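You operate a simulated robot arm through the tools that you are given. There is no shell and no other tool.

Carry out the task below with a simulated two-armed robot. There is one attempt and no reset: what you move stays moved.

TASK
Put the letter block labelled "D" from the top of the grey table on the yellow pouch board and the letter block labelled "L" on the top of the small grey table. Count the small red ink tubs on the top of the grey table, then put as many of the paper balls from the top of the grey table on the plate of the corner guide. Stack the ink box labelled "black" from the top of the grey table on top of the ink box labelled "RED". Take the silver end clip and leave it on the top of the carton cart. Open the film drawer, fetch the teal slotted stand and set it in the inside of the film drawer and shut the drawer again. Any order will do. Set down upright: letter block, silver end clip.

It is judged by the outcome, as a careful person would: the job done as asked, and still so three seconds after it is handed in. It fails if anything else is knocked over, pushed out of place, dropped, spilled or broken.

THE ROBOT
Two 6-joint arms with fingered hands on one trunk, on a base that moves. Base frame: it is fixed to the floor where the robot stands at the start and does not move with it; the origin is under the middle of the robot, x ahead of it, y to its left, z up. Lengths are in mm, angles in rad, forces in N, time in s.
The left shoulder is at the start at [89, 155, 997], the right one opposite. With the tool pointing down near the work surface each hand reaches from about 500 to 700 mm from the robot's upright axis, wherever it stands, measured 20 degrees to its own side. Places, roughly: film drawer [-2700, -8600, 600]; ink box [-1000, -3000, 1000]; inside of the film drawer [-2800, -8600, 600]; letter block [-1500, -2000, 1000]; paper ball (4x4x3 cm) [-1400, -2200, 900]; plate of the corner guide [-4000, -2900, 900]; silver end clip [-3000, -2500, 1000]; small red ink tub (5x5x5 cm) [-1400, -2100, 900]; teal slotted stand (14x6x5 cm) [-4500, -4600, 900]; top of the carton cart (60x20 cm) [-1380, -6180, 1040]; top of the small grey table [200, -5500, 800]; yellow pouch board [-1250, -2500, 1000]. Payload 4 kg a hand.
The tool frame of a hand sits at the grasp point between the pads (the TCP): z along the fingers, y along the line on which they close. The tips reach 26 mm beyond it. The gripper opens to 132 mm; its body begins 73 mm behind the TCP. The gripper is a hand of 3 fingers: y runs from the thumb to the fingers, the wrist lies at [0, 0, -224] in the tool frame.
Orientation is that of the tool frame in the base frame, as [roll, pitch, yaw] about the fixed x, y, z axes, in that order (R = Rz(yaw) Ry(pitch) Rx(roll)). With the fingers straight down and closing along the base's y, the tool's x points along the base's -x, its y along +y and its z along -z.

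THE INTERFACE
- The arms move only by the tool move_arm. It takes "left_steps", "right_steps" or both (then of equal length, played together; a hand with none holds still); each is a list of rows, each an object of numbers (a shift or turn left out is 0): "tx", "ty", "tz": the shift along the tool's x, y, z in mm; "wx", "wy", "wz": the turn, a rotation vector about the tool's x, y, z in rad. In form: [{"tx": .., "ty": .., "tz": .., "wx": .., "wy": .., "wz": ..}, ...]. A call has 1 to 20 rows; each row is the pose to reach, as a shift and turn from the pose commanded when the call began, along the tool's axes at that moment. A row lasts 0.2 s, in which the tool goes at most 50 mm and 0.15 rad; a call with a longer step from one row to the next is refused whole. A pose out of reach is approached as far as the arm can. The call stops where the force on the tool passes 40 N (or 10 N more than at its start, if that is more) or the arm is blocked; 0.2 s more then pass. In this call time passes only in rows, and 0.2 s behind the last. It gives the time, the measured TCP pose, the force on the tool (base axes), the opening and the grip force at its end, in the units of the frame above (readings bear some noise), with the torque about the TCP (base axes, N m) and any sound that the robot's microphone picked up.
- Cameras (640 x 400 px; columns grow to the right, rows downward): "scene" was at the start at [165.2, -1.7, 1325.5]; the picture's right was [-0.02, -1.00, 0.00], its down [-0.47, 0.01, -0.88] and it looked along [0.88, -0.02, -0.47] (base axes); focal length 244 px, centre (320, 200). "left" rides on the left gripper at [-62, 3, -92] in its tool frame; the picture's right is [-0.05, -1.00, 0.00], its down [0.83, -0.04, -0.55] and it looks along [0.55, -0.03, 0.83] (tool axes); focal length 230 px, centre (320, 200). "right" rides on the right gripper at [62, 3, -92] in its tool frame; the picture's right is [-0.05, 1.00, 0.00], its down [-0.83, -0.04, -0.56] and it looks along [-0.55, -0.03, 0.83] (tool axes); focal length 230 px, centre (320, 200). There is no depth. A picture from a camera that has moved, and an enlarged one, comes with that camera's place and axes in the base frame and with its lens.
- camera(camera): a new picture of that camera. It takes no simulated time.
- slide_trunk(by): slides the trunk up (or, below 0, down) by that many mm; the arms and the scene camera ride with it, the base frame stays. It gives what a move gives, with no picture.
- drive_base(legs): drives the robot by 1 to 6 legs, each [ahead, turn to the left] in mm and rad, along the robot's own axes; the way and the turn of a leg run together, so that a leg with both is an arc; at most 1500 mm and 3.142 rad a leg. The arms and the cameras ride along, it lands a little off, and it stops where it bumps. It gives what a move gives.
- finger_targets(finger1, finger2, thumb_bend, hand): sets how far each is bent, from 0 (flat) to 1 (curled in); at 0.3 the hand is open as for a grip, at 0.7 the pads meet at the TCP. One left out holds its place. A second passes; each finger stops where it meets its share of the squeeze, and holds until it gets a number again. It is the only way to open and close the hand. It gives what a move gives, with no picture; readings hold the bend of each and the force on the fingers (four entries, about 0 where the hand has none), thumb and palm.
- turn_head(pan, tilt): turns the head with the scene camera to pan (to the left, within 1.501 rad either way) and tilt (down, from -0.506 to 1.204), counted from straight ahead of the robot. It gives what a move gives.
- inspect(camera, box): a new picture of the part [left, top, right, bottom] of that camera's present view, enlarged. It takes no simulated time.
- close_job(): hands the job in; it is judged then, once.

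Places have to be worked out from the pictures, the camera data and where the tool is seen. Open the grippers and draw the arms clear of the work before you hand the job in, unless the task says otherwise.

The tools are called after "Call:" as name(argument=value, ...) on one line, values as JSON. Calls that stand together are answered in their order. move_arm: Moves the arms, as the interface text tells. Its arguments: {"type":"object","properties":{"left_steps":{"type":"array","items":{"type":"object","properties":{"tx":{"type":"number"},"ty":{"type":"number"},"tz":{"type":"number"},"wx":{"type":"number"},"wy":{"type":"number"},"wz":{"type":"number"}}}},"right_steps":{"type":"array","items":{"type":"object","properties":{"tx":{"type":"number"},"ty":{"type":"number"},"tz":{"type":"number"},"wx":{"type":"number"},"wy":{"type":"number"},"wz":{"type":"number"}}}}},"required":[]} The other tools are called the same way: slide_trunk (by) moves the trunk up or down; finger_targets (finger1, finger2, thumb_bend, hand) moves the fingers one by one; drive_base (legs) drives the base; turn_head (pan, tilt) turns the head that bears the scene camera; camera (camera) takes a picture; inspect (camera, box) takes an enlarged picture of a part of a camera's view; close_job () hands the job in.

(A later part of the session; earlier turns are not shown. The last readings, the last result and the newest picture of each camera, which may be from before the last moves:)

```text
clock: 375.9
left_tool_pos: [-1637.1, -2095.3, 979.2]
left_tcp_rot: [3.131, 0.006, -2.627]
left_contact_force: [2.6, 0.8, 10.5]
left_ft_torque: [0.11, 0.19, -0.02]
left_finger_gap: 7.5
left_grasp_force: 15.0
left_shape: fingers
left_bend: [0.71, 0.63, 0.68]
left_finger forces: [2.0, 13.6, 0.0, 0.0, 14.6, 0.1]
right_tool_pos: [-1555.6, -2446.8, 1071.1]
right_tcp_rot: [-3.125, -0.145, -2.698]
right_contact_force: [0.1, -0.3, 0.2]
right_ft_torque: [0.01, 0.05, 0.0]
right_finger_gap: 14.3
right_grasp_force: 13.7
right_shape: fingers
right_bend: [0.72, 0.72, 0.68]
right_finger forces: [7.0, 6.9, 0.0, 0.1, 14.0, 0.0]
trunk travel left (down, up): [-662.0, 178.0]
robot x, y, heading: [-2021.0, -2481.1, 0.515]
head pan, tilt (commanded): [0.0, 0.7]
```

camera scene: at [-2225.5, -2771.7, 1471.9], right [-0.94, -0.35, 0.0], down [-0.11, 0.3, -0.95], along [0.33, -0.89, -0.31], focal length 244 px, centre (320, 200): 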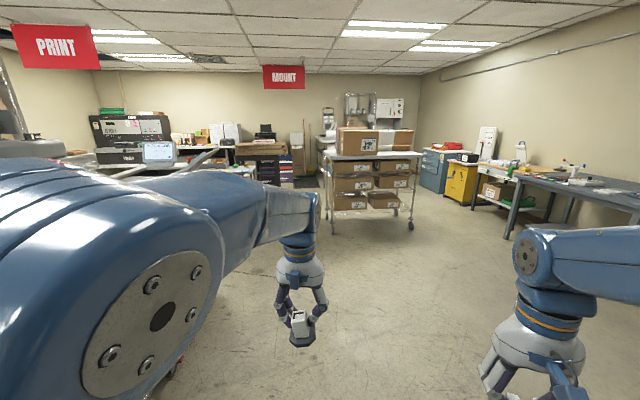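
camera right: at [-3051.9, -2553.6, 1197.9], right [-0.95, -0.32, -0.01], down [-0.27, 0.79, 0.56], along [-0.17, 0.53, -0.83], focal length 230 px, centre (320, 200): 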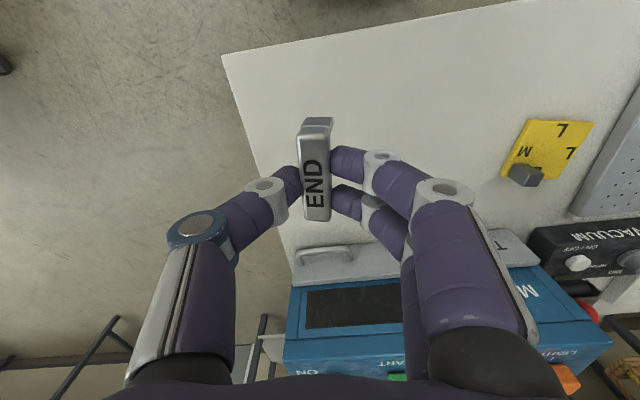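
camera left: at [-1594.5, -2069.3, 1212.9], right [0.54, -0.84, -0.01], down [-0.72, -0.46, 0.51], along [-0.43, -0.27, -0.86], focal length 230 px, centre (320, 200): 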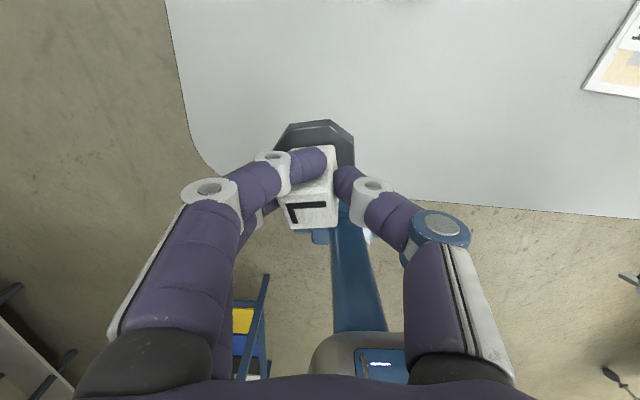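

Touchdown (+14 N). I open the fingers and look.

Call:
finger_targets(hand="left", finger1=0.55, finger2=0.55, thumb_bend=0.6)

Call:
finger_targets(hand="left", finger1=0.45, finger2=0.45, thumb_bend=0.45)

Call:
camera(camera="left")

Call:
inspect(camera="scene", box=[180, 140, 380, 280])

```text
clock: 376.9
left_tool_pos: [-1638.2, -2095.1, 977.8]
left_tcp_rot: [3.132, 0.002, -2.625]
left_contact_force: [-0.8, 1.0, 0.7]
left_ft_torque: [0.01, -0.04, 0.01]
left_finger_gap: 42.2
left_grasp_force: 0.1
left_shape: fingers
left_bend: [0.55, 0.55, 0.6]
left_finger forces: [0.0, 0.0, 0.0, 0.0, 0.0, 0.0]
right_tool_pos: [-1556.8, -2445.1, 1071.5]
right_tcp_rot: [-3.125, -0.145, -2.699]
right_contact_force: [0.5, -0.6, -0.7]
right_ft_torque: [-0.02, 0.01, 0.01]
right_finger_gap: 14.6
right_grasp_force: 14.0
right_shape: fingers
right_bend: [0.72, 0.72, 0.68]
right_finger forces: [6.9, 7.0, 0.0, 0.0, 14.0, 0.1]
trunk travel left (down, up): [-662.0, 178.0]
robot x, y, heading: [-2016.5, -2481.2, 0.508]
head pan, tilt (commanded): [0.0, 0.7]
```

```text
clock: 377.9
left_tool_pos: [-1636.8, -2095.7, 977.6]
left_tcp_rot: [3.131, 0.003, -2.625]
left_contact_force: [0.5, -0.7, -0.2]
left_ft_torque: [0.0, -0.03, 0.02]
left_finger_gap: 84.0
left_grasp_force: 0.1
left_shape: fingers
left_bend: [0.45, 0.45, 0.45]
left_finger forces: [0.0, 0.1, 0.0, 0.0, 0.1, 0.1]
right_tool_pos: [-1555.7, -2446.4, 1071.2]
right_tcp_rot: [-3.127, -0.144, -2.699]
right_contact_force: [-0.3, -0.3, 1.4]
right_ft_torque: [0.01, 0.02, -0.02]
right_finger_gap: 14.9
right_grasp_force: 14.1
right_shape: fingers
right_bend: [0.72, 0.72, 0.68]
right_finger forces: [7.0, 7.1, 0.0, 0.0, 13.9, 0.1]
trunk travel left (down, up): [-662.0, 178.0]
robot x, y, heading: [-2020.8, -2483.2, 0.509]
head pan, tilt (commanded): [0.0, 0.7]
```

```text
taken
camera left: at [-1585.3, -2063.1, 1070.9], right [0.54, -0.84, -0.01], down [-0.7, -0.45, 0.55], along [-0.47, -0.29, -0.83], focal length 230 px, centre (320, 200)
```

left: 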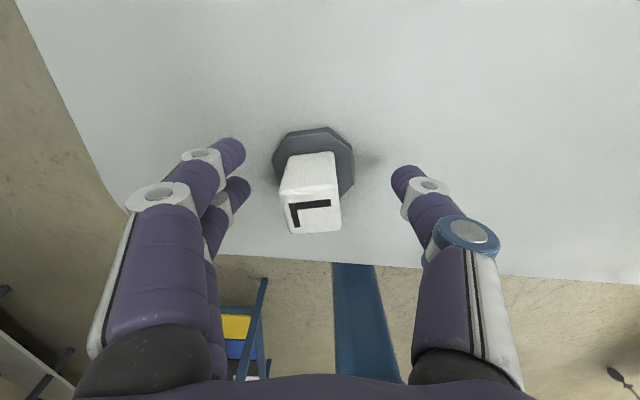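

```text
2.86 times, centred on (280, 210) of scene
camera zoom: at [-1878.6, -2404.4, 1435.8], right [0.49, -0.87, 0.0], down [-0.57, -0.32, -0.75], along [0.66, 0.37, -0.66], focal length 698 px, centre (434, 171)
```

zoom: 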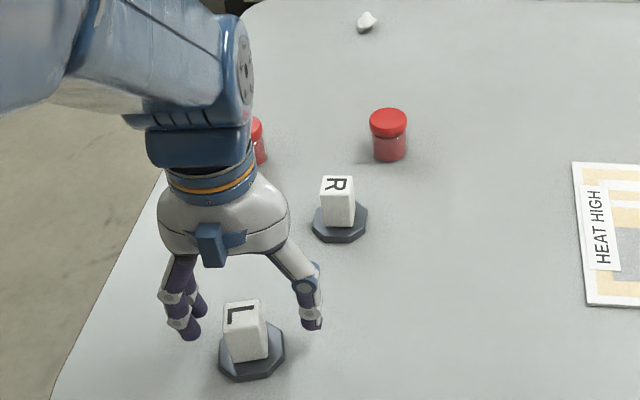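

L stands upright. It lies ~8 mm nearer the robot and ~3 mm left of the hand centre, yawed ~0.09 rad. I re-centre and align precisely, go a bit lower, and check before closing.

Call:
move_arm(left_steps=[{"tx": 3, "ty": 1, "tz": 2, "wz": -0.03}, {"tx": 6, "ty": 2.4, "tz": 5, "wz": -0.06}, {"tx": 8, "ty": 3.4, "tz": 9, "wz": -0.09}])

Call:
camera(camera="left")

Call:
inspect(camera="left", box=[240, 100, 400, 260])

```text
clock: 378.7
left_tool_pos: [-1646.9, -2094.3, 968.0]
left_tcp_rot: [3.131, 0.001, -2.533]
left_contact_force: [0.6, -0.6, 0.3]
left_ft_torque: [0.0, 0.01, 0.0]
left_finger_gap: 83.8
left_grasp_force: 0.2
left_shape: fingers
left_bend: [0.45, 0.45, 0.45]
left_finger forces: [0.0, 0.0, 0.0, 0.0, 0.0, 0.0]
right_tool_pos: [-1556.1, -2446.2, 1072.4]
right_tcp_rot: [-3.122, -0.146, -2.699]
right_contact_force: [0.7, -0.2, 0.4]
right_ft_torque: [0.0, 0.0, -0.01]
right_finger_gap: 14.5
right_grasp_force: 13.6
right_shape: fingers
right_bend: [0.72, 0.72, 0.68]
right_finger forces: [7.1, 7.0, 0.0, 0.0, 13.9, 0.1]
trunk travel left (down, up): [-662.0, 178.0]
robot x, y, heading: [-2020.9, -2486.3, 0.508]
head pan, tilt (commanded): [0.0, 0.7]
```

```text
taken
camera left: at [-1597.6, -2057.6, 1060.6], right [0.61, -0.79, -0.01], down [-0.66, -0.51, 0.55], along [-0.44, -0.33, -0.83], focal length 230 px, centre (320, 200)
```

left: 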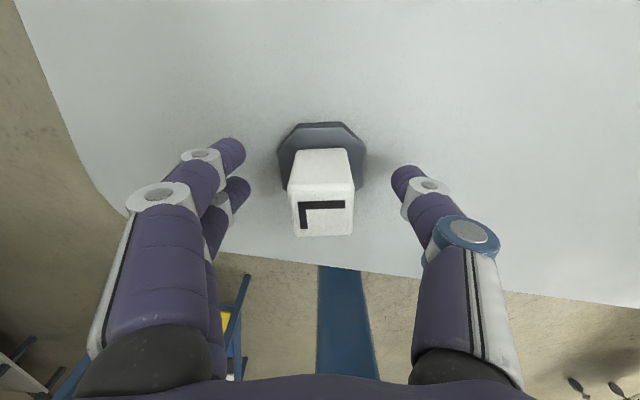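

```text
2.50 times, centred on (320, 180) of left
camera zoom: at [-1597.6, -2057.6, 1060.6], right [0.61, -0.79, -0.01], down [-0.66, -0.51, 0.55], along [-0.44, -0.33, -0.83], focal length 575 px, centre (320, 250)
```

zoom: 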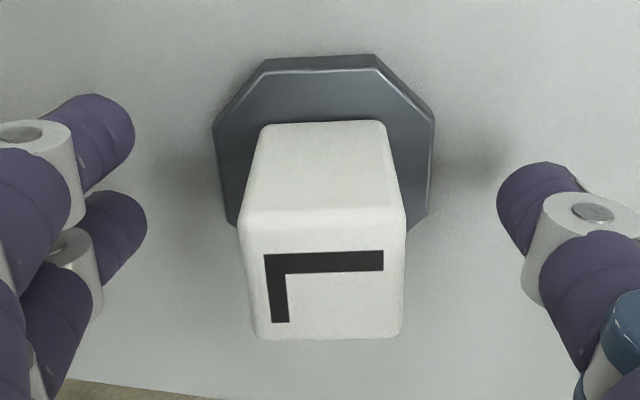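

Aligned and centred now. I close firmly.

Call:
finger_targets(hand="left", finger1=0.6, finger2=0.6, thumb_bend=0.6)

Call:
finger_targets(hand="left", finger1=0.8, finger2=0.8, thumb_bend=0.8)

Call:
inspect(camera="left", box=[240, 100, 400, 260])

```text
clock: 379.7
left_tool_pos: [-1645.8, -2093.9, 968.6]
left_tcp_rot: [3.132, 0.002, -2.536]
left_contact_force: [-0.3, 0.3, 0.6]
left_ft_torque: [-0.06, -0.03, 0.02]
left_finger_gap: 35.4
left_grasp_force: 0.1
left_shape: fingers
left_bend: [0.6, 0.6, 0.6]
left_finger forces: [0.1, 0.0, 0.1, 0.0, 0.0, 0.0]
right_tool_pos: [-1555.7, -2446.0, 1071.1]
right_tcp_rot: [-3.125, -0.145, -2.698]
right_contact_force: [-0.9, 0.1, -1.0]
right_ft_torque: [0.04, -0.03, 0.0]
right_finger_gap: 15.0
right_grasp_force: 14.3
right_shape: fingers
right_bend: [0.72, 0.72, 0.68]
right_finger forces: [7.0, 7.0, 0.0, 0.0, 14.0, 0.0]
trunk travel left (down, up): [-662.0, 178.0]
robot x, y, heading: [-2017.3, -2484.8, 0.507]
head pan, tilt (commanded): [0.0, 0.7]
```

```text
clock: 380.7
left_tool_pos: [-1646.1, -2094.4, 967.9]
left_tcp_rot: [3.132, 0.001, -2.536]
left_contact_force: [0.4, 0.1, 1.0]
left_ft_torque: [0.03, 0.0, 0.0]
left_finger_gap: 28.9
left_grasp_force: 19.2
left_shape: fingers
left_bend: [0.62, 0.63, 0.65]
left_finger forces: [9.2, 9.6, 0.1, 0.1, 18.8, 0.1]
right_tool_pos: [-1556.3, -2445.5, 1070.6]
right_tcp_rot: [-3.123, -0.145, -2.699]
right_contact_force: [0.5, 0.2, -0.5]
right_ft_torque: [-0.04, 0.02, 0.0]
right_finger_gap: 14.7
right_grasp_force: 13.8
right_shape: fingers
right_bend: [0.72, 0.72, 0.68]
right_finger forces: [7.0, 7.0, 0.1, 0.0, 14.0, 0.0]
trunk travel left (down, up): [-662.0, 178.0]
robot x, y, heading: [-2018.9, -2485.4, 0.511]
head pan, tilt (commanded): [0.0, 0.7]
```

```text
2.50 times, centred on (320, 180) of left
camera zoom: at [-1597.4, -2057.6, 1060.7], right [0.61, -0.79, -0.01], down [-0.66, -0.51, 0.55], along [-0.44, -0.33, -0.83], focal length 575 px, centre (320, 250)
```

zoom: 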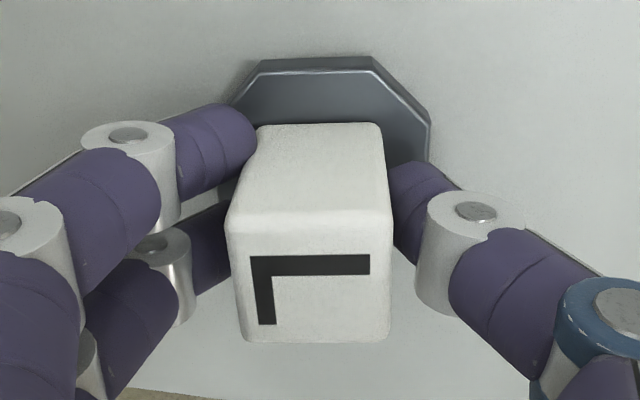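

The geometry now matches the earlier stable grip of D (block centred within ~1.5 mm, 19 N). I lift it and also level the right hand.

Call:
move_arm(left_steps=[{"tz": -5}, {"tz": -14}, {"tz": -25}, {"tz": -37}, {"tz": -49}, {"tz": -61}, {"tz": -73}, {"tz": -85}, {"tz": -97}, {"tz": -109}], right_steps=[{"tx": -6, "wy": -0.015}, {"tx": -12, "wy": -0.03}, {"tx": -18, "wy": -0.045}, {"tx": -24, "wy": -0.06}, {"tx": -30, "wy": -0.075}, {"tx": -36, "wy": -0.09}, {"tx": -42, "wy": -0.105}, {"tx": -48, "wy": -0.12}, {"tx": -54, "wy": -0.135}, {"tx": -60, "wy": -0.145}])

Call:
camera(camera="left")

Call:
camera(camera="right")

```text
clock: 382.9
left_tool_pos: [-1645.5, -2096.2, 1078.2]
left_tcp_rot: [3.132, 0.001, -2.537]
left_contact_force: [-0.1, -0.4, -4.1]
left_ft_torque: [-0.02, -0.05, 0.01]
left_finger_gap: 23.7
left_grasp_force: 19.4
left_shape: fingers
left_bend: [0.64, 0.62, 0.66]
left_finger forces: [11.5, 11.1, 0.0, 0.0, 16.5, 0.1]
right_tool_pos: [-1499.4, -2418.6, 1094.9]
right_tcp_rot: [-3.13, 0.079, -2.696]
right_contact_force: [0.1, 0.5, 0.0]
right_ft_torque: [0.02, -0.06, -0.03]
right_finger_gap: 14.6
right_grasp_force: 13.6
right_shape: fingers
right_bend: [0.72, 0.72, 0.68]
right_finger forces: [7.0, 7.0, 0.0, 0.0, 13.9, 0.0]
right hand out of reach, approached as far as the arm can: row 1, 2, 3, 4
trunk travel left (down, up): [-662.0, 178.0]
robot x, y, heading: [-2017.9, -2483.9, 0.508]
head pan, tilt (commanded): [0.0, 0.7]
```

```text
taken
camera left: at [-1596.9, -2060.0, 1170.5], right [0.61, -0.79, -0.01], down [-0.66, -0.51, 0.55], along [-0.44, -0.33, -0.83], focal length 230 px, centre (320, 200)
```

left: 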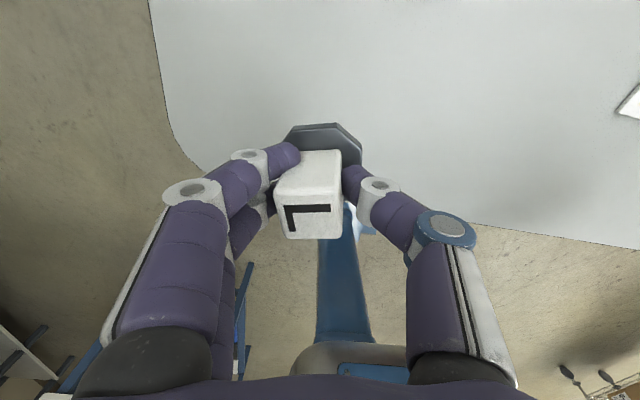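

```text
taken
camera right: at [-1561.5, -2445.2, 1181.3], right [-0.38, 0.92, -0.01], down [0.72, 0.3, 0.62], along [0.57, 0.23, -0.79], focal length 230 px, centre (320, 200)
```

right: 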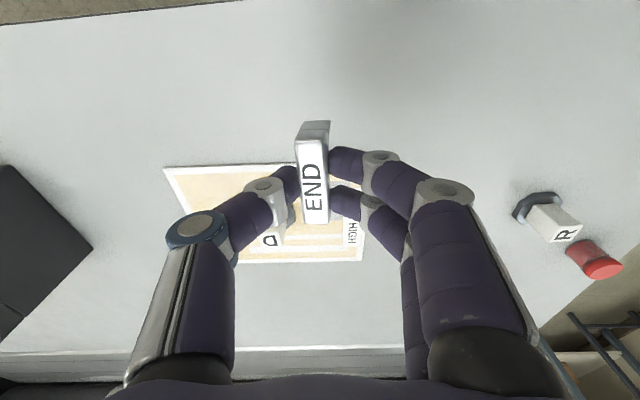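

The front finger is again slipping toward the edge during the lift. I set L back down and will regrip with the hand a few mm further back.

Call:
move_arm(left_steps=[{"tz": 10}, {"tz": 20}, {"tz": 31}, {"tz": 42}, {"tz": 53}, {"tz": 64}, {"tz": 75}, {"tz": 86}, {"tz": 96}, {"tz": 102}])

Call:
move_arm(left_steps=[{"tz": 3}, {"tz": 6}, {"tz": 9}])

```text
clock: 385.1
left_tool_pos: [-1644.5, -2096.5, 974.9]
left_tcp_rot: [3.131, 0.002, -2.537]
left_contact_force: [0.4, -0.5, -4.6]
left_ft_torque: [0.03, -0.01, -0.03]
left_finger_gap: 23.7
left_grasp_force: 18.9
left_shape: fingers
left_bend: [0.64, 0.62, 0.66]
left_finger forces: [11.5, 11.1, 0.1, 0.0, 16.5, 0.0]
right_tool_pos: [-1497.8, -2419.8, 1093.3]
right_tcp_rot: [-3.128, 0.076, -2.697]
right_contact_force: [0.3, 0.3, 0.4]
right_ft_torque: [0.04, 0.02, 0.01]
right_finger_gap: 14.5
right_grasp_force: 14.0
right_shape: fingers
right_bend: [0.72, 0.72, 0.68]
right_finger forces: [7.2, 6.9, 0.0, 0.1, 14.0, 0.0]
trunk travel left (down, up): [-662.0, 178.0]
robot x, y, heading: [-2017.8, -2484.9, 0.514]
head pan, tilt (commanded): [0.0, 0.7]
```

```text
clock: 385.9
left_tool_pos: [-1645.3, -2096.5, 967.5]
left_tcp_rot: [3.131, 0.006, -2.535]
left_contact_force: [3.1, -0.3, 9.9]
left_ft_torque: [0.24, 0.11, -0.03]
left_finger_gap: 24.3
left_grasp_force: 23.6
left_shape: fingers
left_bend: [0.64, 0.64, 0.66]
left_finger forces: [14.9, 11.7, 0.0, 0.1, 19.9, 0.0]
right_tool_pos: [-1499.6, -2419.5, 1094.3]
right_tcp_rot: [-3.132, 0.076, -2.697]
right_contact_force: [0.6, -0.7, -0.2]
right_ft_torque: [-0.02, 0.0, 0.0]
right_finger_gap: 14.8
right_grasp_force: 14.2
right_shape: fingers
right_bend: [0.72, 0.72, 0.68]
right_finger forces: [7.1, 7.0, 0.1, 0.0, 13.8, 0.0]
trunk travel left (down, up): [-662.0, 178.0]
robot x, y, heading: [-2019.9, -2484.4, 0.515]
head pan, tilt (commanded): [0.0, 0.7]
```

Down again. I release and inspect the block's pose relative to the hand.

Call:
finger_targets(hand="left", finger1=0.55, finger2=0.55, thumb_bend=0.58)

Call:
finger_targets(hand="left", finger1=0.45, finger2=0.45, thumb_bend=0.45)

Call:
inspect(camera="left", box=[220, 90, 420, 260])

```text
clock: 386.9
left_tool_pos: [-1645.8, -2095.9, 965.8]
left_tcp_rot: [3.13, 0.003, -2.535]
left_contact_force: [0.0, 0.8, 0.5]
left_ft_torque: [0.01, -0.03, 0.0]
left_finger_gap: 47.3
left_grasp_force: 0.1
left_shape: fingers
left_bend: [0.55, 0.55, 0.57]
left_finger forces: [0.1, 0.1, 0.1, 0.1, 0.1, 0.0]
right_tool_pos: [-1499.7, -2418.2, 1092.8]
right_tcp_rot: [-3.129, 0.075, -2.695]
right_contact_force: [-0.5, 0.5, -0.2]
right_ft_torque: [-0.01, 0.0, 0.04]
right_finger_gap: 14.8
right_grasp_force: 14.3
right_shape: fingers
right_bend: [0.72, 0.72, 0.68]
right_finger forces: [7.0, 7.0, 0.0, 0.0, 14.0, 0.1]
trunk travel left (down, up): [-662.0, 178.0]
robot x, y, heading: [-2020.6, -2487.0, 0.51]
head pan, tilt (commanded): [0.0, 0.7]
```

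```text
clock: 387.9
left_tool_pos: [-1647.2, -2096.2, 966.7]
left_tcp_rot: [3.13, 0.004, -2.535]
left_contact_force: [0.5, 0.2, -0.6]
left_ft_torque: [0.02, 0.0, -0.03]
left_finger_gap: 84.1
left_grasp_force: 0.1
left_shape: fingers
left_bend: [0.45, 0.45, 0.45]
left_finger forces: [0.1, 0.1, 0.0, 0.0, 0.0, 0.0]
right_tool_pos: [-1499.3, -2418.9, 1093.6]
right_tcp_rot: [-3.129, 0.076, -2.696]
right_contact_force: [-0.6, 0.4, -1.3]
right_ft_torque: [0.01, 0.0, 0.03]
right_finger_gap: 14.5
right_grasp_force: 14.3
right_shape: fingers
right_bend: [0.72, 0.72, 0.68]
right_finger forces: [7.1, 7.0, 0.1, 0.1, 13.9, 0.1]
trunk travel left (down, up): [-662.0, 178.0]
robot x, y, heading: [-2015.2, -2484.7, 0.511]
head pan, tilt (commanded): [0.0, 0.7]
```

```text
2.35 times, centred on (320, 175) of left
camera zoom: at [-1596.6, -2059.4, 1058.2], right [0.61, -0.79, -0.01], down [-0.66, -0.51, 0.55], along [-0.44, -0.33, -0.83], focal length 541 px, centre (320, 259)
```

zoom: 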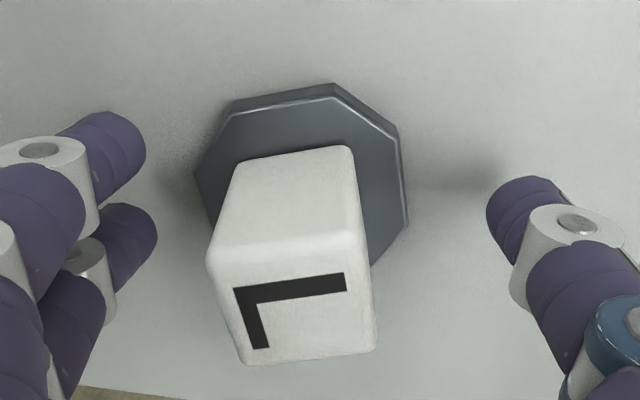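

The block is yawed 0.17 rad and sits (+4.5,+3.6) mm off. D's grip, lower down with the tips bearing on the base, stayed stable, so I replicate that: align yaw, centre, and lower to TCP z≈958.

Call:
move_arm(left_steps=[{"tx": 1, "ty": 1, "tz": 2, "wz": -0.045}, {"tx": 2, "ty": 2, "tz": 4, "wz": -0.09}, {"tx": 3, "ty": 3, "tz": 6, "wz": -0.135}, {"tx": 3, "ty": 3.6, "tz": 8.5, "wz": -0.17}])

Call:
inspect(camera="left", box=[220, 90, 420, 260])

```text
clock: 388.9
left_tool_pos: [-1649.7, -2093.1, 957.9]
left_tcp_rot: [3.134, 0.004, -2.365]
left_contact_force: [-0.3, -0.5, -0.5]
left_ft_torque: [0.03, 0.0, 0.03]
left_finger_gap: 83.9
left_grasp_force: 0.2
left_shape: fingers
left_bend: [0.45, 0.45, 0.45]
left_finger forces: [0.0, 0.1, 0.0, 0.0, 0.0, 0.0]
right_tool_pos: [-1499.8, -2417.9, 1093.6]
right_tcp_rot: [-3.128, 0.076, -2.696]
right_contact_force: [0.6, -0.4, -0.3]
right_ft_torque: [0.01, -0.01, 0.0]
right_finger_gap: 14.6
right_grasp_force: 13.6
right_shape: fingers
right_bend: [0.72, 0.72, 0.68]
right_finger forces: [7.0, 7.0, 0.1, 0.0, 13.8, 0.1]
trunk travel left (down, up): [-662.0, 178.0]
robot x, y, heading: [-2022.6, -2480.6, 0.512]
head pan, tilt (commanded): [0.0, 0.7]
```

```text
2.35 times, centred on (320, 175) of left
camera zoom: at [-1608.0, -2048.7, 1051.0], right [0.74, -0.68, -0.01], down [-0.56, -0.62, 0.55], along [-0.38, -0.4, -0.83], focal length 541 px, centre (320, 259)
```

zoom: 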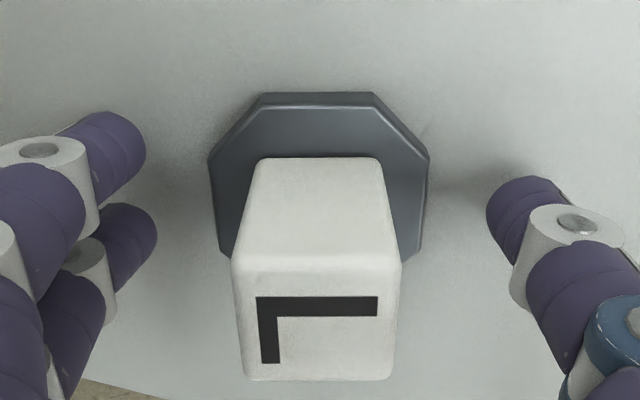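

Perfectly aligned, same geometry as with D. I close and tighten.

Call:
finger_targets(hand="left", finger1=0.65, finger2=0.65, thumb_bend=0.65)

Call:
move_arm(left_steps=[{"tz": -4}, {"tz": -10}, {"tz": -18}])

Call:
inspect(camera="left", box=[220, 90, 420, 260])

```text
clock: 389.9
left_tool_pos: [-1650.3, -2093.2, 960.0]
left_tcp_rot: [3.133, 0.005, -2.365]
left_contact_force: [0.8, 2.3, 12.4]
left_ft_torque: [0.03, -0.08, 0.0]
left_finger_gap: 36.2
left_grasp_force: 13.1
left_shape: fingers
left_bend: [0.59, 0.6, 0.63]
left_finger forces: [4.4, 7.7, 0.1, 0.0, 13.6, 0.0]
right_tool_pos: [-1499.8, -2419.1, 1094.2]
right_tcp_rot: [-3.131, 0.077, -2.697]
right_contact_force: [-0.2, -0.2, 0.4]
right_ft_torque: [0.02, -0.03, 0.01]
right_finger_gap: 14.6
right_grasp_force: 14.0
right_shape: fingers
right_bend: [0.72, 0.72, 0.68]
right_finger forces: [7.0, 7.1, 0.0, 0.0, 13.9, 0.0]
trunk travel left (down, up): [-662.0, 178.0]
robot x, y, heading: [-2018.7, -2487.5, 0.511]
head pan, tilt (commanded): [0.0, 0.7]
```

```text
clock: 390.7
left_tool_pos: [-1649.9, -2093.7, 975.7]
left_tcp_rot: [3.131, 0.004, -2.366]
left_contact_force: [-0.1, -0.3, -4.0]
left_ft_torque: [0.02, -0.04, -0.03]
left_finger_gap: 30.4
left_grasp_force: 4.4
left_shape: fingers
left_bend: [0.62, 0.62, 0.63]
left_finger forces: [2.2, 1.9, 0.0, 0.0, 3.9, 0.0]
right_tool_pos: [-1499.3, -2418.9, 1093.9]
right_tcp_rot: [-3.131, 0.076, -2.696]
right_contact_force: [-0.4, 0.0, -0.9]
right_ft_torque: [-0.01, -0.02, -0.04]
right_finger_gap: 14.5
right_grasp_force: 14.0
right_shape: fingers
right_bend: [0.72, 0.72, 0.68]
right_finger forces: [7.0, 7.0, 0.0, 0.0, 13.9, 0.1]
trunk travel left (down, up): [-662.0, 178.0]
robot x, y, heading: [-2015.5, -2484.1, 0.514]
head pan, tilt (commanded): [0.0, 0.7]
```

```text
2.35 times, centred on (320, 175) of left
camera zoom: at [-1608.6, -2049.1, 1068.5], right [0.74, -0.68, -0.01], down [-0.56, -0.62, 0.55], along [-0.38, -0.4, -0.83], focal length 541 px, centre (320, 259)
```

zoom: 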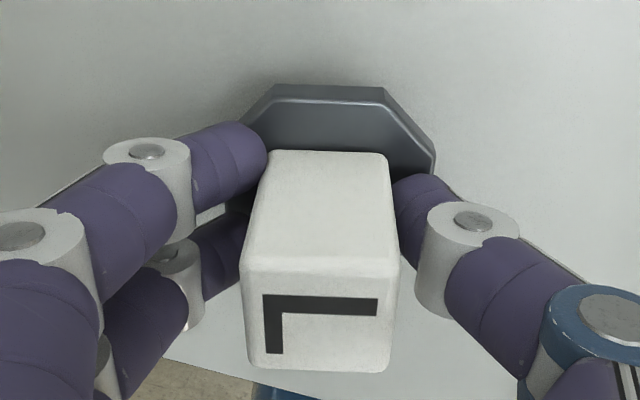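

Lifted straight with no twist, just like D. Now I tighten the grip in the air as before.

Call:
finger_targets(hand="left", finger1=0.75, finger2=0.75, thumb_bend=0.75)

Call:
move_arm(left_steps=[{"tz": -10}, {"tz": -20}, {"tz": -31}, {"tz": -42}, {"tz": -53}, {"tz": -64}, {"tz": -75}, {"tz": -86}, {"tz": -97}, {"tz": -108}])

Call:
inspect(camera="left", box=[220, 90, 420, 260])

```text
clock: 391.7
left_tool_pos: [-1648.6, -2092.7, 976.4]
left_tcp_rot: [3.134, 0.003, -2.367]
left_contact_force: [-0.2, -0.1, -3.7]
left_ft_torque: [0.04, 0.04, 0.0]
left_finger_gap: 28.3
left_grasp_force: 16.8
left_shape: fingers
left_bend: [0.62, 0.63, 0.66]
left_finger forces: [8.5, 8.2, 0.0, 0.1, 16.6, 0.0]
right_tool_pos: [-1498.9, -2418.9, 1093.4]
right_tcp_rot: [-3.13, 0.075, -2.698]
right_contact_force: [0.2, 0.0, -0.3]
right_ft_torque: [0.0, -0.01, 0.02]
right_finger_gap: 14.5
right_grasp_force: 13.7
right_shape: fingers
right_bend: [0.72, 0.72, 0.68]
right_finger forces: [7.0, 7.0, 0.1, 0.0, 13.9, 0.0]
trunk travel left (down, up): [-662.0, 178.0]
robot x, y, heading: [-2019.9, -2487.2, 0.508]
head pan, tilt (commanded): [0.0, 0.7]
```

```text
clock: 393.9
left_tool_pos: [-1649.0, -2094.2, 1083.0]
left_tcp_rot: [3.133, 0.004, -2.366]
left_contact_force: [-0.4, 0.6, -4.0]
left_ft_torque: [0.04, -0.02, -0.02]
left_finger_gap: 27.8
left_grasp_force: 16.9
left_shape: fingers
left_bend: [0.62, 0.63, 0.66]
left_finger forces: [8.7, 8.0, 0.0, 0.0, 16.7, 0.1]
right_tool_pos: [-1499.7, -2418.4, 1092.8]
right_tcp_rot: [-3.13, 0.073, -2.695]
right_contact_force: [-0.2, 0.4, -1.2]
right_ft_torque: [0.03, 0.0, -0.02]
right_finger_gap: 14.6
right_grasp_force: 13.8
right_shape: fingers
right_bend: [0.72, 0.72, 0.68]
right_finger forces: [7.0, 7.0, 0.0, 0.0, 13.9, 0.1]
trunk travel left (down, up): [-662.0, 178.0]
robot x, y, heading: [-2019.9, -2487.4, 0.509]
head pan, tilt (commanded): [0.0, 0.7]
```

```text
2.35 times, centred on (320, 175) of left
camera zoom: at [-1607.5, -2050.6, 1176.4], right [0.74, -0.68, -0.01], down [-0.56, -0.62, 0.55], along [-0.38, -0.4, -0.83], focal length 541 px, centre (320, 259)
```

zoom: 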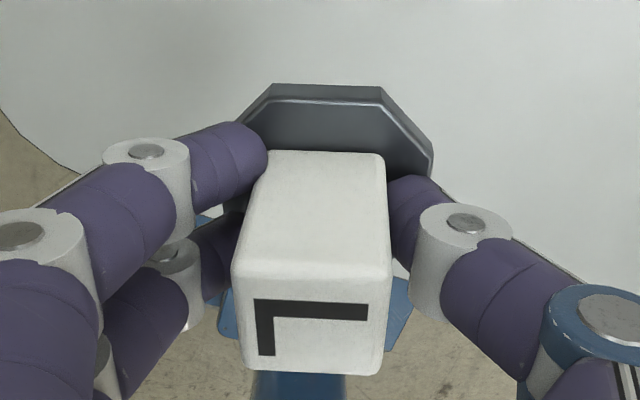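

Stable now. I back away gently and monitor the grip.

Call:
drive_base(legs=[[-60, 0], [-80, 0], [-80, 0], [-80, 0]])

Call:
inspect(camera="left", box=[220, 90, 420, 260])

```text
clock: 396.9
left_tool_pos: [-1914.6, -2245.7, 1085.0]
left_tcp_rot: [3.133, 0.005, -2.367]
left_contact_force: [0.6, -0.1, -3.9]
left_ft_torque: [0.04, 0.0, -0.01]
left_finger_gap: 27.9
left_grasp_force: 16.8
left_shape: fingers
left_bend: [0.62, 0.63, 0.66]
left_finger forces: [8.6, 8.2, 0.0, 0.1, 16.5, 0.0]
right_tool_pos: [-1764.8, -2568.2, 1094.3]
right_tcp_rot: [-3.129, 0.079, -2.697]
right_contact_force: [0.2, 0.1, -0.2]
right_ft_torque: [0.03, 0.03, 0.03]
right_finger_gap: 14.8
right_grasp_force: 14.5
right_shape: fingers
right_bend: [0.72, 0.72, 0.68]
right_finger forces: [7.0, 7.1, 0.1, 0.1, 13.9, 0.1]
trunk travel left (down, up): [-662.0, 178.0]
robot x, y, heading: [-2279.7, -2632.6, 0.508]
head pan, tilt (commanded): [0.0, 0.7]
```

```text
2.35 times, centred on (320, 175) of left
camera zoom: at [-1873.7, -2200.8, 1176.9], right [0.74, -0.68, -0.01], down [-0.56, -0.62, 0.55], along [-0.38, -0.4, -0.83], focal length 541 px, centre (320, 259)
```

zoom: 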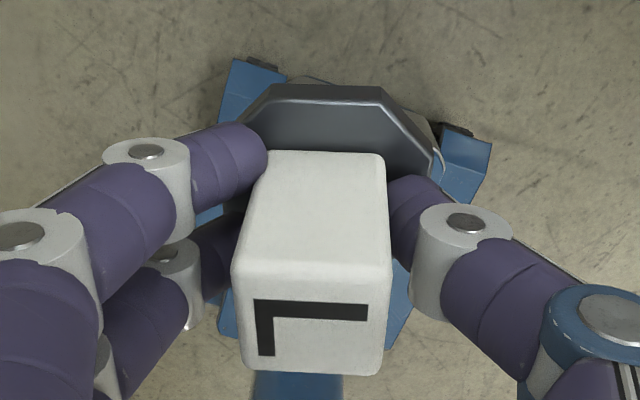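

No movement in the grip. I turn right toward the aisle with gentle legs.

Call:
drive_base(legs=[[0, -0.32], [0, -0.32], [0, -0.32], [0, -0.32], [0, -0.32], [0, -0.32]])

Call:
inspect(camera="left", box=[220, 90, 420, 260])

Call:
camera(camera="scene")

```text
clock: 403.8
left_tool_pos: [-2045.5, -3124.8, 1075.4]
left_tcp_rot: [3.129, -0.011, 1.987]
left_contact_force: [0.6, -0.3, -4.2]
left_ft_torque: [0.0, -0.03, -0.01]
left_finger_gap: 28.1
left_grasp_force: 15.5
left_shape: fingers
left_bend: [0.62, 0.63, 0.66]
left_finger forces: [8.4, 7.8, 0.0, 0.0, 15.8, 0.0]
right_tool_pos: [-2401.3, -3152.5, 1085.2]
right_tcp_rot: [-3.129, 0.063, 1.656]
right_contact_force: [-0.3, -0.5, 0.2]
right_ft_torque: [0.01, 0.0, 0.0]
right_finger_gap: 14.7
right_grasp_force: 13.3
right_shape: fingers
right_bend: [0.72, 0.72, 0.68]
right_finger forces: [6.8, 6.8, 0.0, 0.1, 13.6, 0.0]
trunk travel left (down, up): [-662.0, 178.0]
robot x, y, heading: [-2267.9, -2626.8, -1.419]
head pan, tilt (commanded): [0.0, 0.7]
```

```text
2.35 times, centred on (320, 175) of left
camera zoom: at [-2018.5, -3181.5, 1167.2], right [-0.89, -0.45, -0.01], down [-0.38, 0.73, 0.56], along [-0.24, 0.51, -0.83], focal length 541 px, centre (320, 259)
```

zoom: 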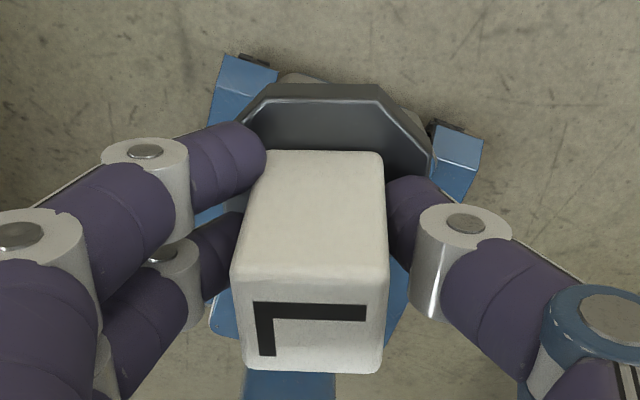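

```text
taken
camera scene: at [-2241.9, -2784.9, 1435.9], right [-0.99, -0.15, 0.0], down [-0.1, 0.65, -0.75], along [0.11, -0.74, -0.66], focal length 244 px, centre (320, 200)
```

scene: 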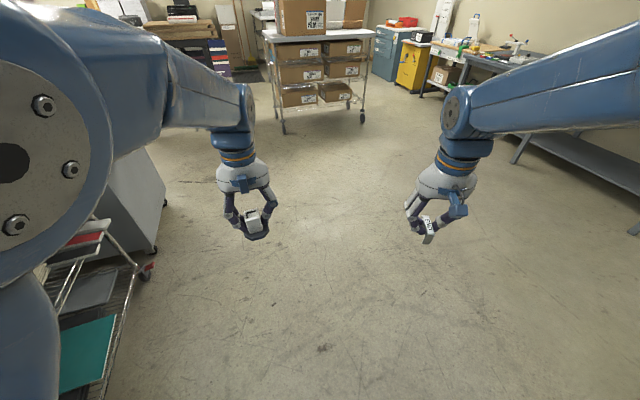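

Stable. The aisle ahead is clear; I drive 1000 mm with moderate legs and check the grip again.

Call:
drive_base(legs=[[80, 0], [150, 0], [180, 0], [200, 0], [200, 0], [200, 0]])

Call:
inspect(camera="left", box=[220, 90, 420, 260])

Call:
turn_head(pan=0.5, tilt=0.35)

Call:
camera(camera="scene")

```text
clock: 410.5
left_tool_pos: [-1887.6, -4095.1, 1087.4]
left_tcp_rot: [3.135, 0.012, 1.996]
left_contact_force: [0.1, 1.7, -3.7]
left_ft_torque: [-0.04, 0.0, -0.03]
left_finger_gap: 17.8
left_grasp_force: 13.7
left_shape: fingers
left_bend: [0.68, 0.62, 0.67]
left_finger forces: [6.1, 10.3, 0.1, 0.0, 12.3, 0.0]
right_tool_pos: [-2244.6, -4121.9, 1093.3]
right_tcp_rot: [-3.131, 0.077, 1.663]
right_contact_force: [-0.2, 1.4, 0.2]
right_ft_torque: [-0.04, -0.02, -0.01]
right_finger_gap: 14.3
right_grasp_force: 14.0
right_shape: fingers
right_bend: [0.72, 0.72, 0.68]
right_finger forces: [7.0, 7.0, 0.0, 0.1, 14.1, 0.0]
trunk travel left (down, up): [-662.0, 178.0]
robot x, y, heading: [-2105.3, -3619.0, -1.409]
head pan, tilt (commanded): [0.0, 0.7]
```

```text
2.35 times, centred on (320, 175) of left
camera zoom: at [-1860.5, -4148.2, 1180.7], right [-0.89, -0.46, -0.01], down [-0.39, 0.74, 0.54], along [-0.25, 0.49, -0.84], focal length 541 px, centre (320, 259)
```

zoom: 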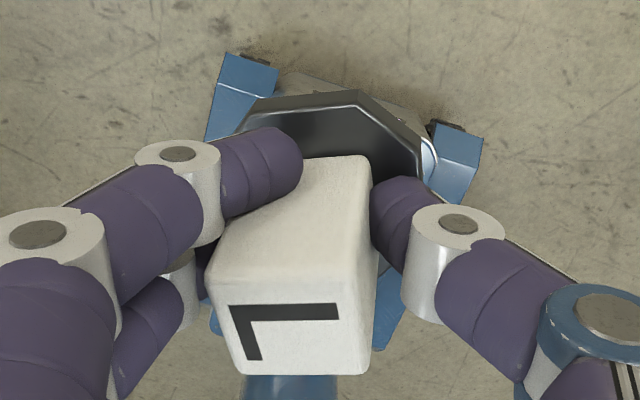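

```text
clock: 411.4
left_tool_pos: [-1889.3, -4081.4, 1092.2]
left_tcp_rot: [3.138, 0.026, 2.0]
left_contact_force: [0.3, 0.1, -4.7]
left_ft_torque: [-0.04, -0.02, 0.01]
left_finger_gap: 15.2
left_grasp_force: 14.7
left_shape: fingers
left_bend: [0.68, 0.61, 0.68]
left_finger forces: [6.0, 10.7, 0.0, 0.1, 12.4, 0.1]
right_tool_pos: [-2247.3, -4106.5, 1070.1]
right_tcp_rot: [-3.127, 0.014, 1.664]
right_contact_force: [-0.3, 0.0, 0.3]
right_ft_torque: [-0.01, 0.02, 0.0]
right_finger_gap: 14.4
right_grasp_force: 14.6
right_shape: fingers
right_bend: [0.72, 0.72, 0.68]
right_finger forces: [7.0, 6.9, 0.0, 0.0, 14.0, 0.1]
trunk travel left (down, up): [-662.0, 178.0]
robot x, y, heading: [-2106.2, -3621.9, -1.407]
head pan, tilt (commanded): [0.499, 0.351]
```

```text
taken
camera scene: at [-2039.7, -3771.1, 1467.1], right [-0.79, -0.61, -0.01], down [-0.21, 0.29, -0.93], along [0.57, -0.74, -0.36], focal length 244 px, centre (320, 200)
```

scene: 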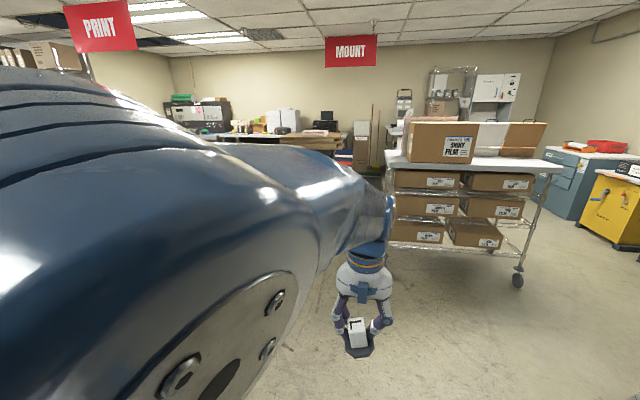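

The block is twisting again under the longer forward legs; rotations and very short legs don't disturb it. I'll return to the nearby free end of the grey table and regrip it diagonally (V-grip on a corner), which can't twist. First a gentle left turn.

Call:
drive_base(legs=[[0, 0.23], [0, 0.23], [0, 0.23], [0, 0.23], [0, 0.23], [0, 0.22]])

Call:
inspect(camera="left", box=[220, 90, 420, 260])

```text
clock: 416.9
left_tool_pos: [-1611.7, -3491.4, 1092.2]
left_tcp_rot: [3.139, 0.023, -2.903]
left_contact_force: [0.6, 0.8, -4.6]
left_ft_torque: [-0.01, -0.06, 0.01]
left_finger_gap: 14.3
left_grasp_force: 12.7
left_shape: fingers
left_bend: [0.68, 0.61, 0.68]
left_finger forces: [3.2, 10.5, 0.0, 0.0, 11.9, 0.1]
right_tool_pos: [-1641.9, -3848.6, 1082.7]
right_tcp_rot: [-3.128, 0.035, 3.045]
right_contact_force: [0.9, -0.2, 0.1]
right_ft_torque: [0.01, 0.0, 0.02]
right_finger_gap: 14.5
right_grasp_force: 13.8
right_shape: fingers
right_bend: [0.72, 0.72, 0.68]
right_finger forces: [6.8, 6.9, 0.0, 0.0, 13.9, 0.1]
trunk travel left (down, up): [-662.0, 178.0]
robot x, y, heading: [-2107.8, -3627.6, -0.026]
head pan, tilt (commanded): [0.499, 0.351]
```

```text
2.35 times, centred on (320, 175) of left
camera zoom: at [-1554.5, -3474.6, 1186.9], right [0.29, -0.96, 0.0], down [-0.81, -0.24, 0.53], along [-0.51, -0.15, -0.84], focal length 541 px, centre (320, 259)
```

zoom: 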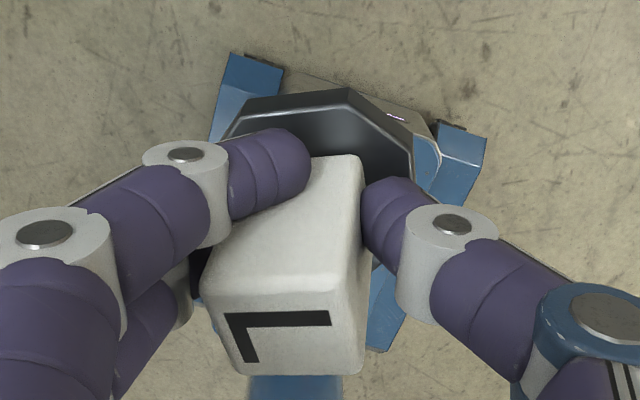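

Still held. I advance in very short legs.

Call:
drive_base(legs=[[50, 0], [55, 0], [55, 0], [55, 0], [55, 0], [55, 0]])

Call:
inspect(camera="left", box=[220, 90, 420, 260])

```text
clock: 420.6
left_tool_pos: [-1315.2, -3498.7, 1094.6]
left_tcp_rot: [3.138, 0.027, -2.9]
left_contact_force: [-1.5, 0.8, -4.4]
left_ft_torque: [-0.02, -0.03, 0.01]
left_finger_gap: 12.7
left_grasp_force: 14.3
left_shape: fingers
left_bend: [0.69, 0.6, 0.68]
left_finger forces: [5.0, 11.0, 0.0, 0.1, 11.6, 0.0]
right_tool_pos: [-1350.5, -3856.8, 1068.5]
right_tcp_rot: [-3.124, -0.012, 3.044]
right_contact_force: [-0.4, -0.4, 0.7]
right_ft_torque: [-0.01, -0.03, -0.01]
right_finger_gap: 14.8
right_grasp_force: 13.9
right_shape: fingers
right_bend: [0.72, 0.73, 0.68]
right_finger forces: [7.0, 7.0, 0.0, 0.0, 14.0, 0.1]
trunk travel left (down, up): [-662.0, 178.0]
robot x, y, heading: [-1780.9, -3638.3, -0.029]
head pan, tilt (commanded): [0.499, 0.351]
```

```text
2.35 times, centred on (320, 175) of left
camera zoom: at [-1259.4, -3482.3, 1190.1], right [0.29, -0.96, 0.0], down [-0.81, -0.24, 0.53], along [-0.51, -0.15, -0.85], focal length 541 px, centre (320, 259)
```

zoom: 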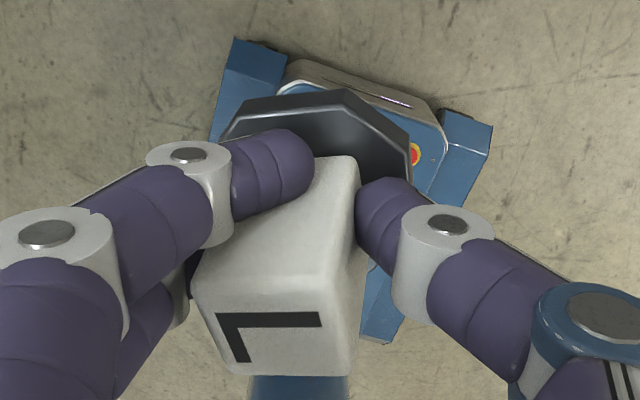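

I continue two more short legs and then turn toward the table.

Call:
drive_base(legs=[[55, 0], [60, 0], [0, 0.17], [0, 0.17], [0, 0.167]])

Call:
turn_head(pan=0.1, tilt=0.7)

Call:
camera(camera="scene")

```text
clock: 424.2
left_tool_pos: [-1326.0, -3295.4, 1083.8]
left_tcp_rot: [3.127, -0.019, -2.401]
left_contact_force: [-0.4, 0.2, -3.7]
left_ft_torque: [-0.01, -0.06, 0.01]
left_finger_gap: 8.0
left_grasp_force: 12.0
left_shape: fingers
left_bend: [0.71, 0.59, 0.68]
left_finger forces: [1.5, 10.8, 0.0, 0.0, 11.4, 0.0]
right_tool_pos: [-1184.1, -3628.3, 1055.1]
right_tcp_rot: [-3.123, -0.057, -2.742]
right_contact_force: [0.9, -0.1, -0.3]
right_ft_torque: [-0.01, -0.01, 0.0]
right_finger_gap: 14.3
right_grasp_force: 14.3
right_shape: fingers
right_bend: [0.73, 0.72, 0.68]
right_finger forces: [7.5, 7.0, 0.0, 0.0, 14.4, 0.0]
trunk travel left (down, up): [-662.0, 178.0]
robot x, y, heading: [-1664.0, -3643.8, 0.47]
head pan, tilt (commanded): [0.499, 0.351]
```

```text
clock: 425.1
left_tool_pos: [-1346.7, -3307.2, 1064.6]
left_tcp_rot: [3.11, -0.077, -2.401]
left_contact_force: [-0.4, -0.5, -3.7]
left_ft_torque: [-0.04, -0.05, -0.03]
left_finger_gap: 8.0
left_grasp_force: 12.4
left_shape: fingers
left_bend: [0.71, 0.59, 0.69]
left_finger forces: [1.6, 11.3, 0.0, 0.0, 11.7, 0.0]
right_tool_pos: [-1205.4, -3641.2, 1038.1]
right_tcp_rot: [-3.117, -0.115, -2.743]
right_contact_force: [0.4, -0.5, -0.2]
right_ft_torque: [0.0, 0.03, 0.02]
right_finger_gap: 14.4
right_grasp_force: 14.5
right_shape: fingers
right_bend: [0.73, 0.72, 0.68]
right_finger forces: [7.6, 6.9, 0.0, 0.0, 14.4, 0.0]
trunk travel left (down, up): [-662.0, 178.0]
robot x, y, heading: [-1664.8, -3645.2, 0.473]
head pan, tilt (commanded): [0.099, 0.7]
```

```text
taken
camera scene: at [-1537.8, -3535.4, 1457.8], right [0.76, -0.65, -0.01], down [-0.3, -0.34, -0.89], along [0.58, 0.68, -0.45], focal length 244 px, centre (320, 200)
```

scene: 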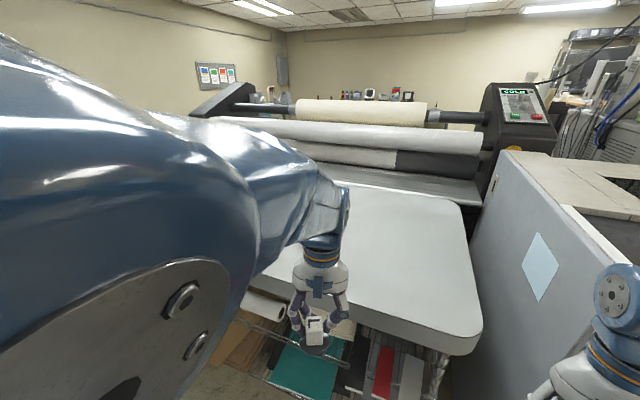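

The head is hindered by the left elbow, and the cabinet at the table's end stands close to my right hand. I first shift the right hand inward a little, then go forward only ~110 mm and extend the left arm to reach the table.

Call:
move_arm(right_steps=[{"ty": 8, "wy": -0.01}, {"ty": 16, "wy": -0.02}, {"ty": 24, "wy": -0.03}, {"ty": 32, "wy": -0.04}, {"ty": 40, "wy": -0.05}])

Call:
drive_base(legs=[[50, 0], [55, 0]])

Call:
inspect(camera="left", box=[220, 90, 420, 260])

Call:
camera(camera="right")

```text
clock: 426.3
left_tool_pos: [-1346.5, -3304.5, 1063.5]
left_tcp_rot: [3.108, -0.078, -2.399]
left_contact_force: [0.3, 0.0, -4.6]
left_ft_torque: [-0.01, -0.07, 0.01]
left_finger_gap: 7.9
left_grasp_force: 12.0
left_shape: fingers
left_bend: [0.71, 0.59, 0.69]
left_finger forces: [1.6, 11.3, 0.1, 0.1, 11.7, 0.0]
right_tool_pos: [-1200.8, -3594.1, 1039.1]
right_tcp_rot: [-3.12, -0.026, -2.742]
right_contact_force: [-0.5, -0.3, 0.0]
right_ft_torque: [-0.02, 0.04, 0.02]
right_finger_gap: 14.1
right_grasp_force: 14.3
right_shape: fingers
right_bend: [0.73, 0.72, 0.68]
right_finger forces: [7.4, 6.9, 0.1, 0.0, 14.3, 0.0]
right hand out of reach, approached as far as the arm can: row 1, 2, 3, 4, 5
trunk travel left (down, up): [-662.0, 178.0]
robot x, y, heading: [-1669.7, -3641.7, 0.472]
head pan, tilt (commanded): [0.099, 0.7]
```

```text
clock: 427.8
left_tool_pos: [-1262.6, -3262.4, 1068.5]
left_tcp_rot: [3.122, -0.071, -2.397]
left_contact_force: [-1.2, -0.5, -3.3]
left_ft_torque: [-0.01, -0.1, 0.01]
left_finger_gap: 7.6
left_grasp_force: 12.5
left_shape: fingers
left_bend: [0.71, 0.59, 0.69]
left_finger forces: [1.5, 11.4, 0.0, 0.1, 11.6, 0.0]
right_tool_pos: [-1113.7, -3551.3, 1045.1]
right_tcp_rot: [-3.121, -0.013, -2.741]
right_contact_force: [-1.0, -1.3, -0.5]
right_ft_torque: [0.02, -0.07, 0.03]
right_finger_gap: 14.4
right_grasp_force: 14.7
right_shape: fingers
right_bend: [0.73, 0.72, 0.68]
right_finger forces: [7.4, 6.9, 0.0, 0.1, 14.3, 0.1]
trunk travel left (down, up): [-662.0, 178.0]
robot x, y, heading: [-1570.7, -3595.2, 0.468]
head pan, tilt (commanded): [0.099, 0.7]
```

```text
2.35 times, centred on (320, 175) of left
camera zoom: at [-1212.7, -3214.8, 1156.3], right [0.71, -0.7, -0.02], down [-0.54, -0.57, 0.61], along [-0.44, -0.42, -0.79], focal length 541 px, centre (320, 259)
```

zoom: 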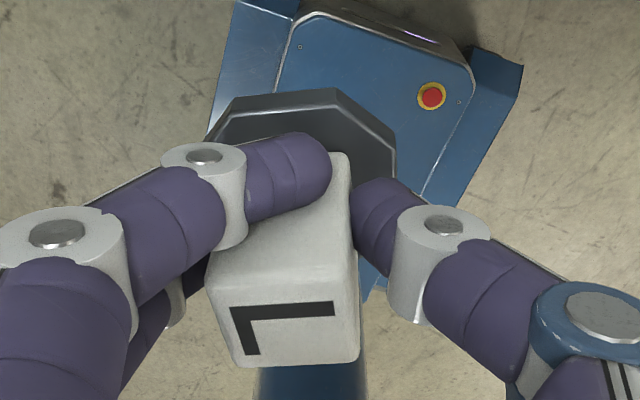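

```text
taken
camera right: at [-1171.2, -3571.0, 1137.5], right [-0.34, 0.94, -0.02], down [0.78, 0.3, 0.54], along [0.52, 0.17, -0.84], focal length 230 px, centre (320, 200)
```

right: 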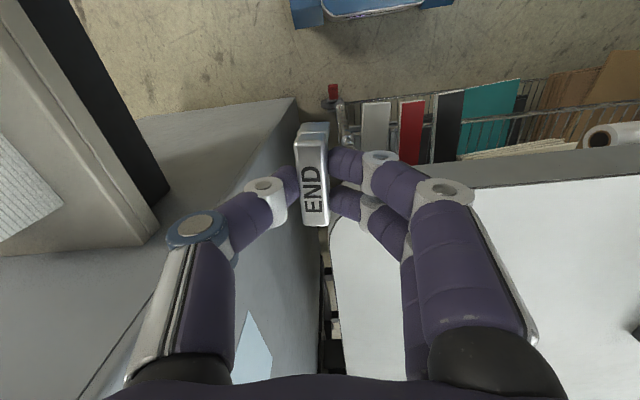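

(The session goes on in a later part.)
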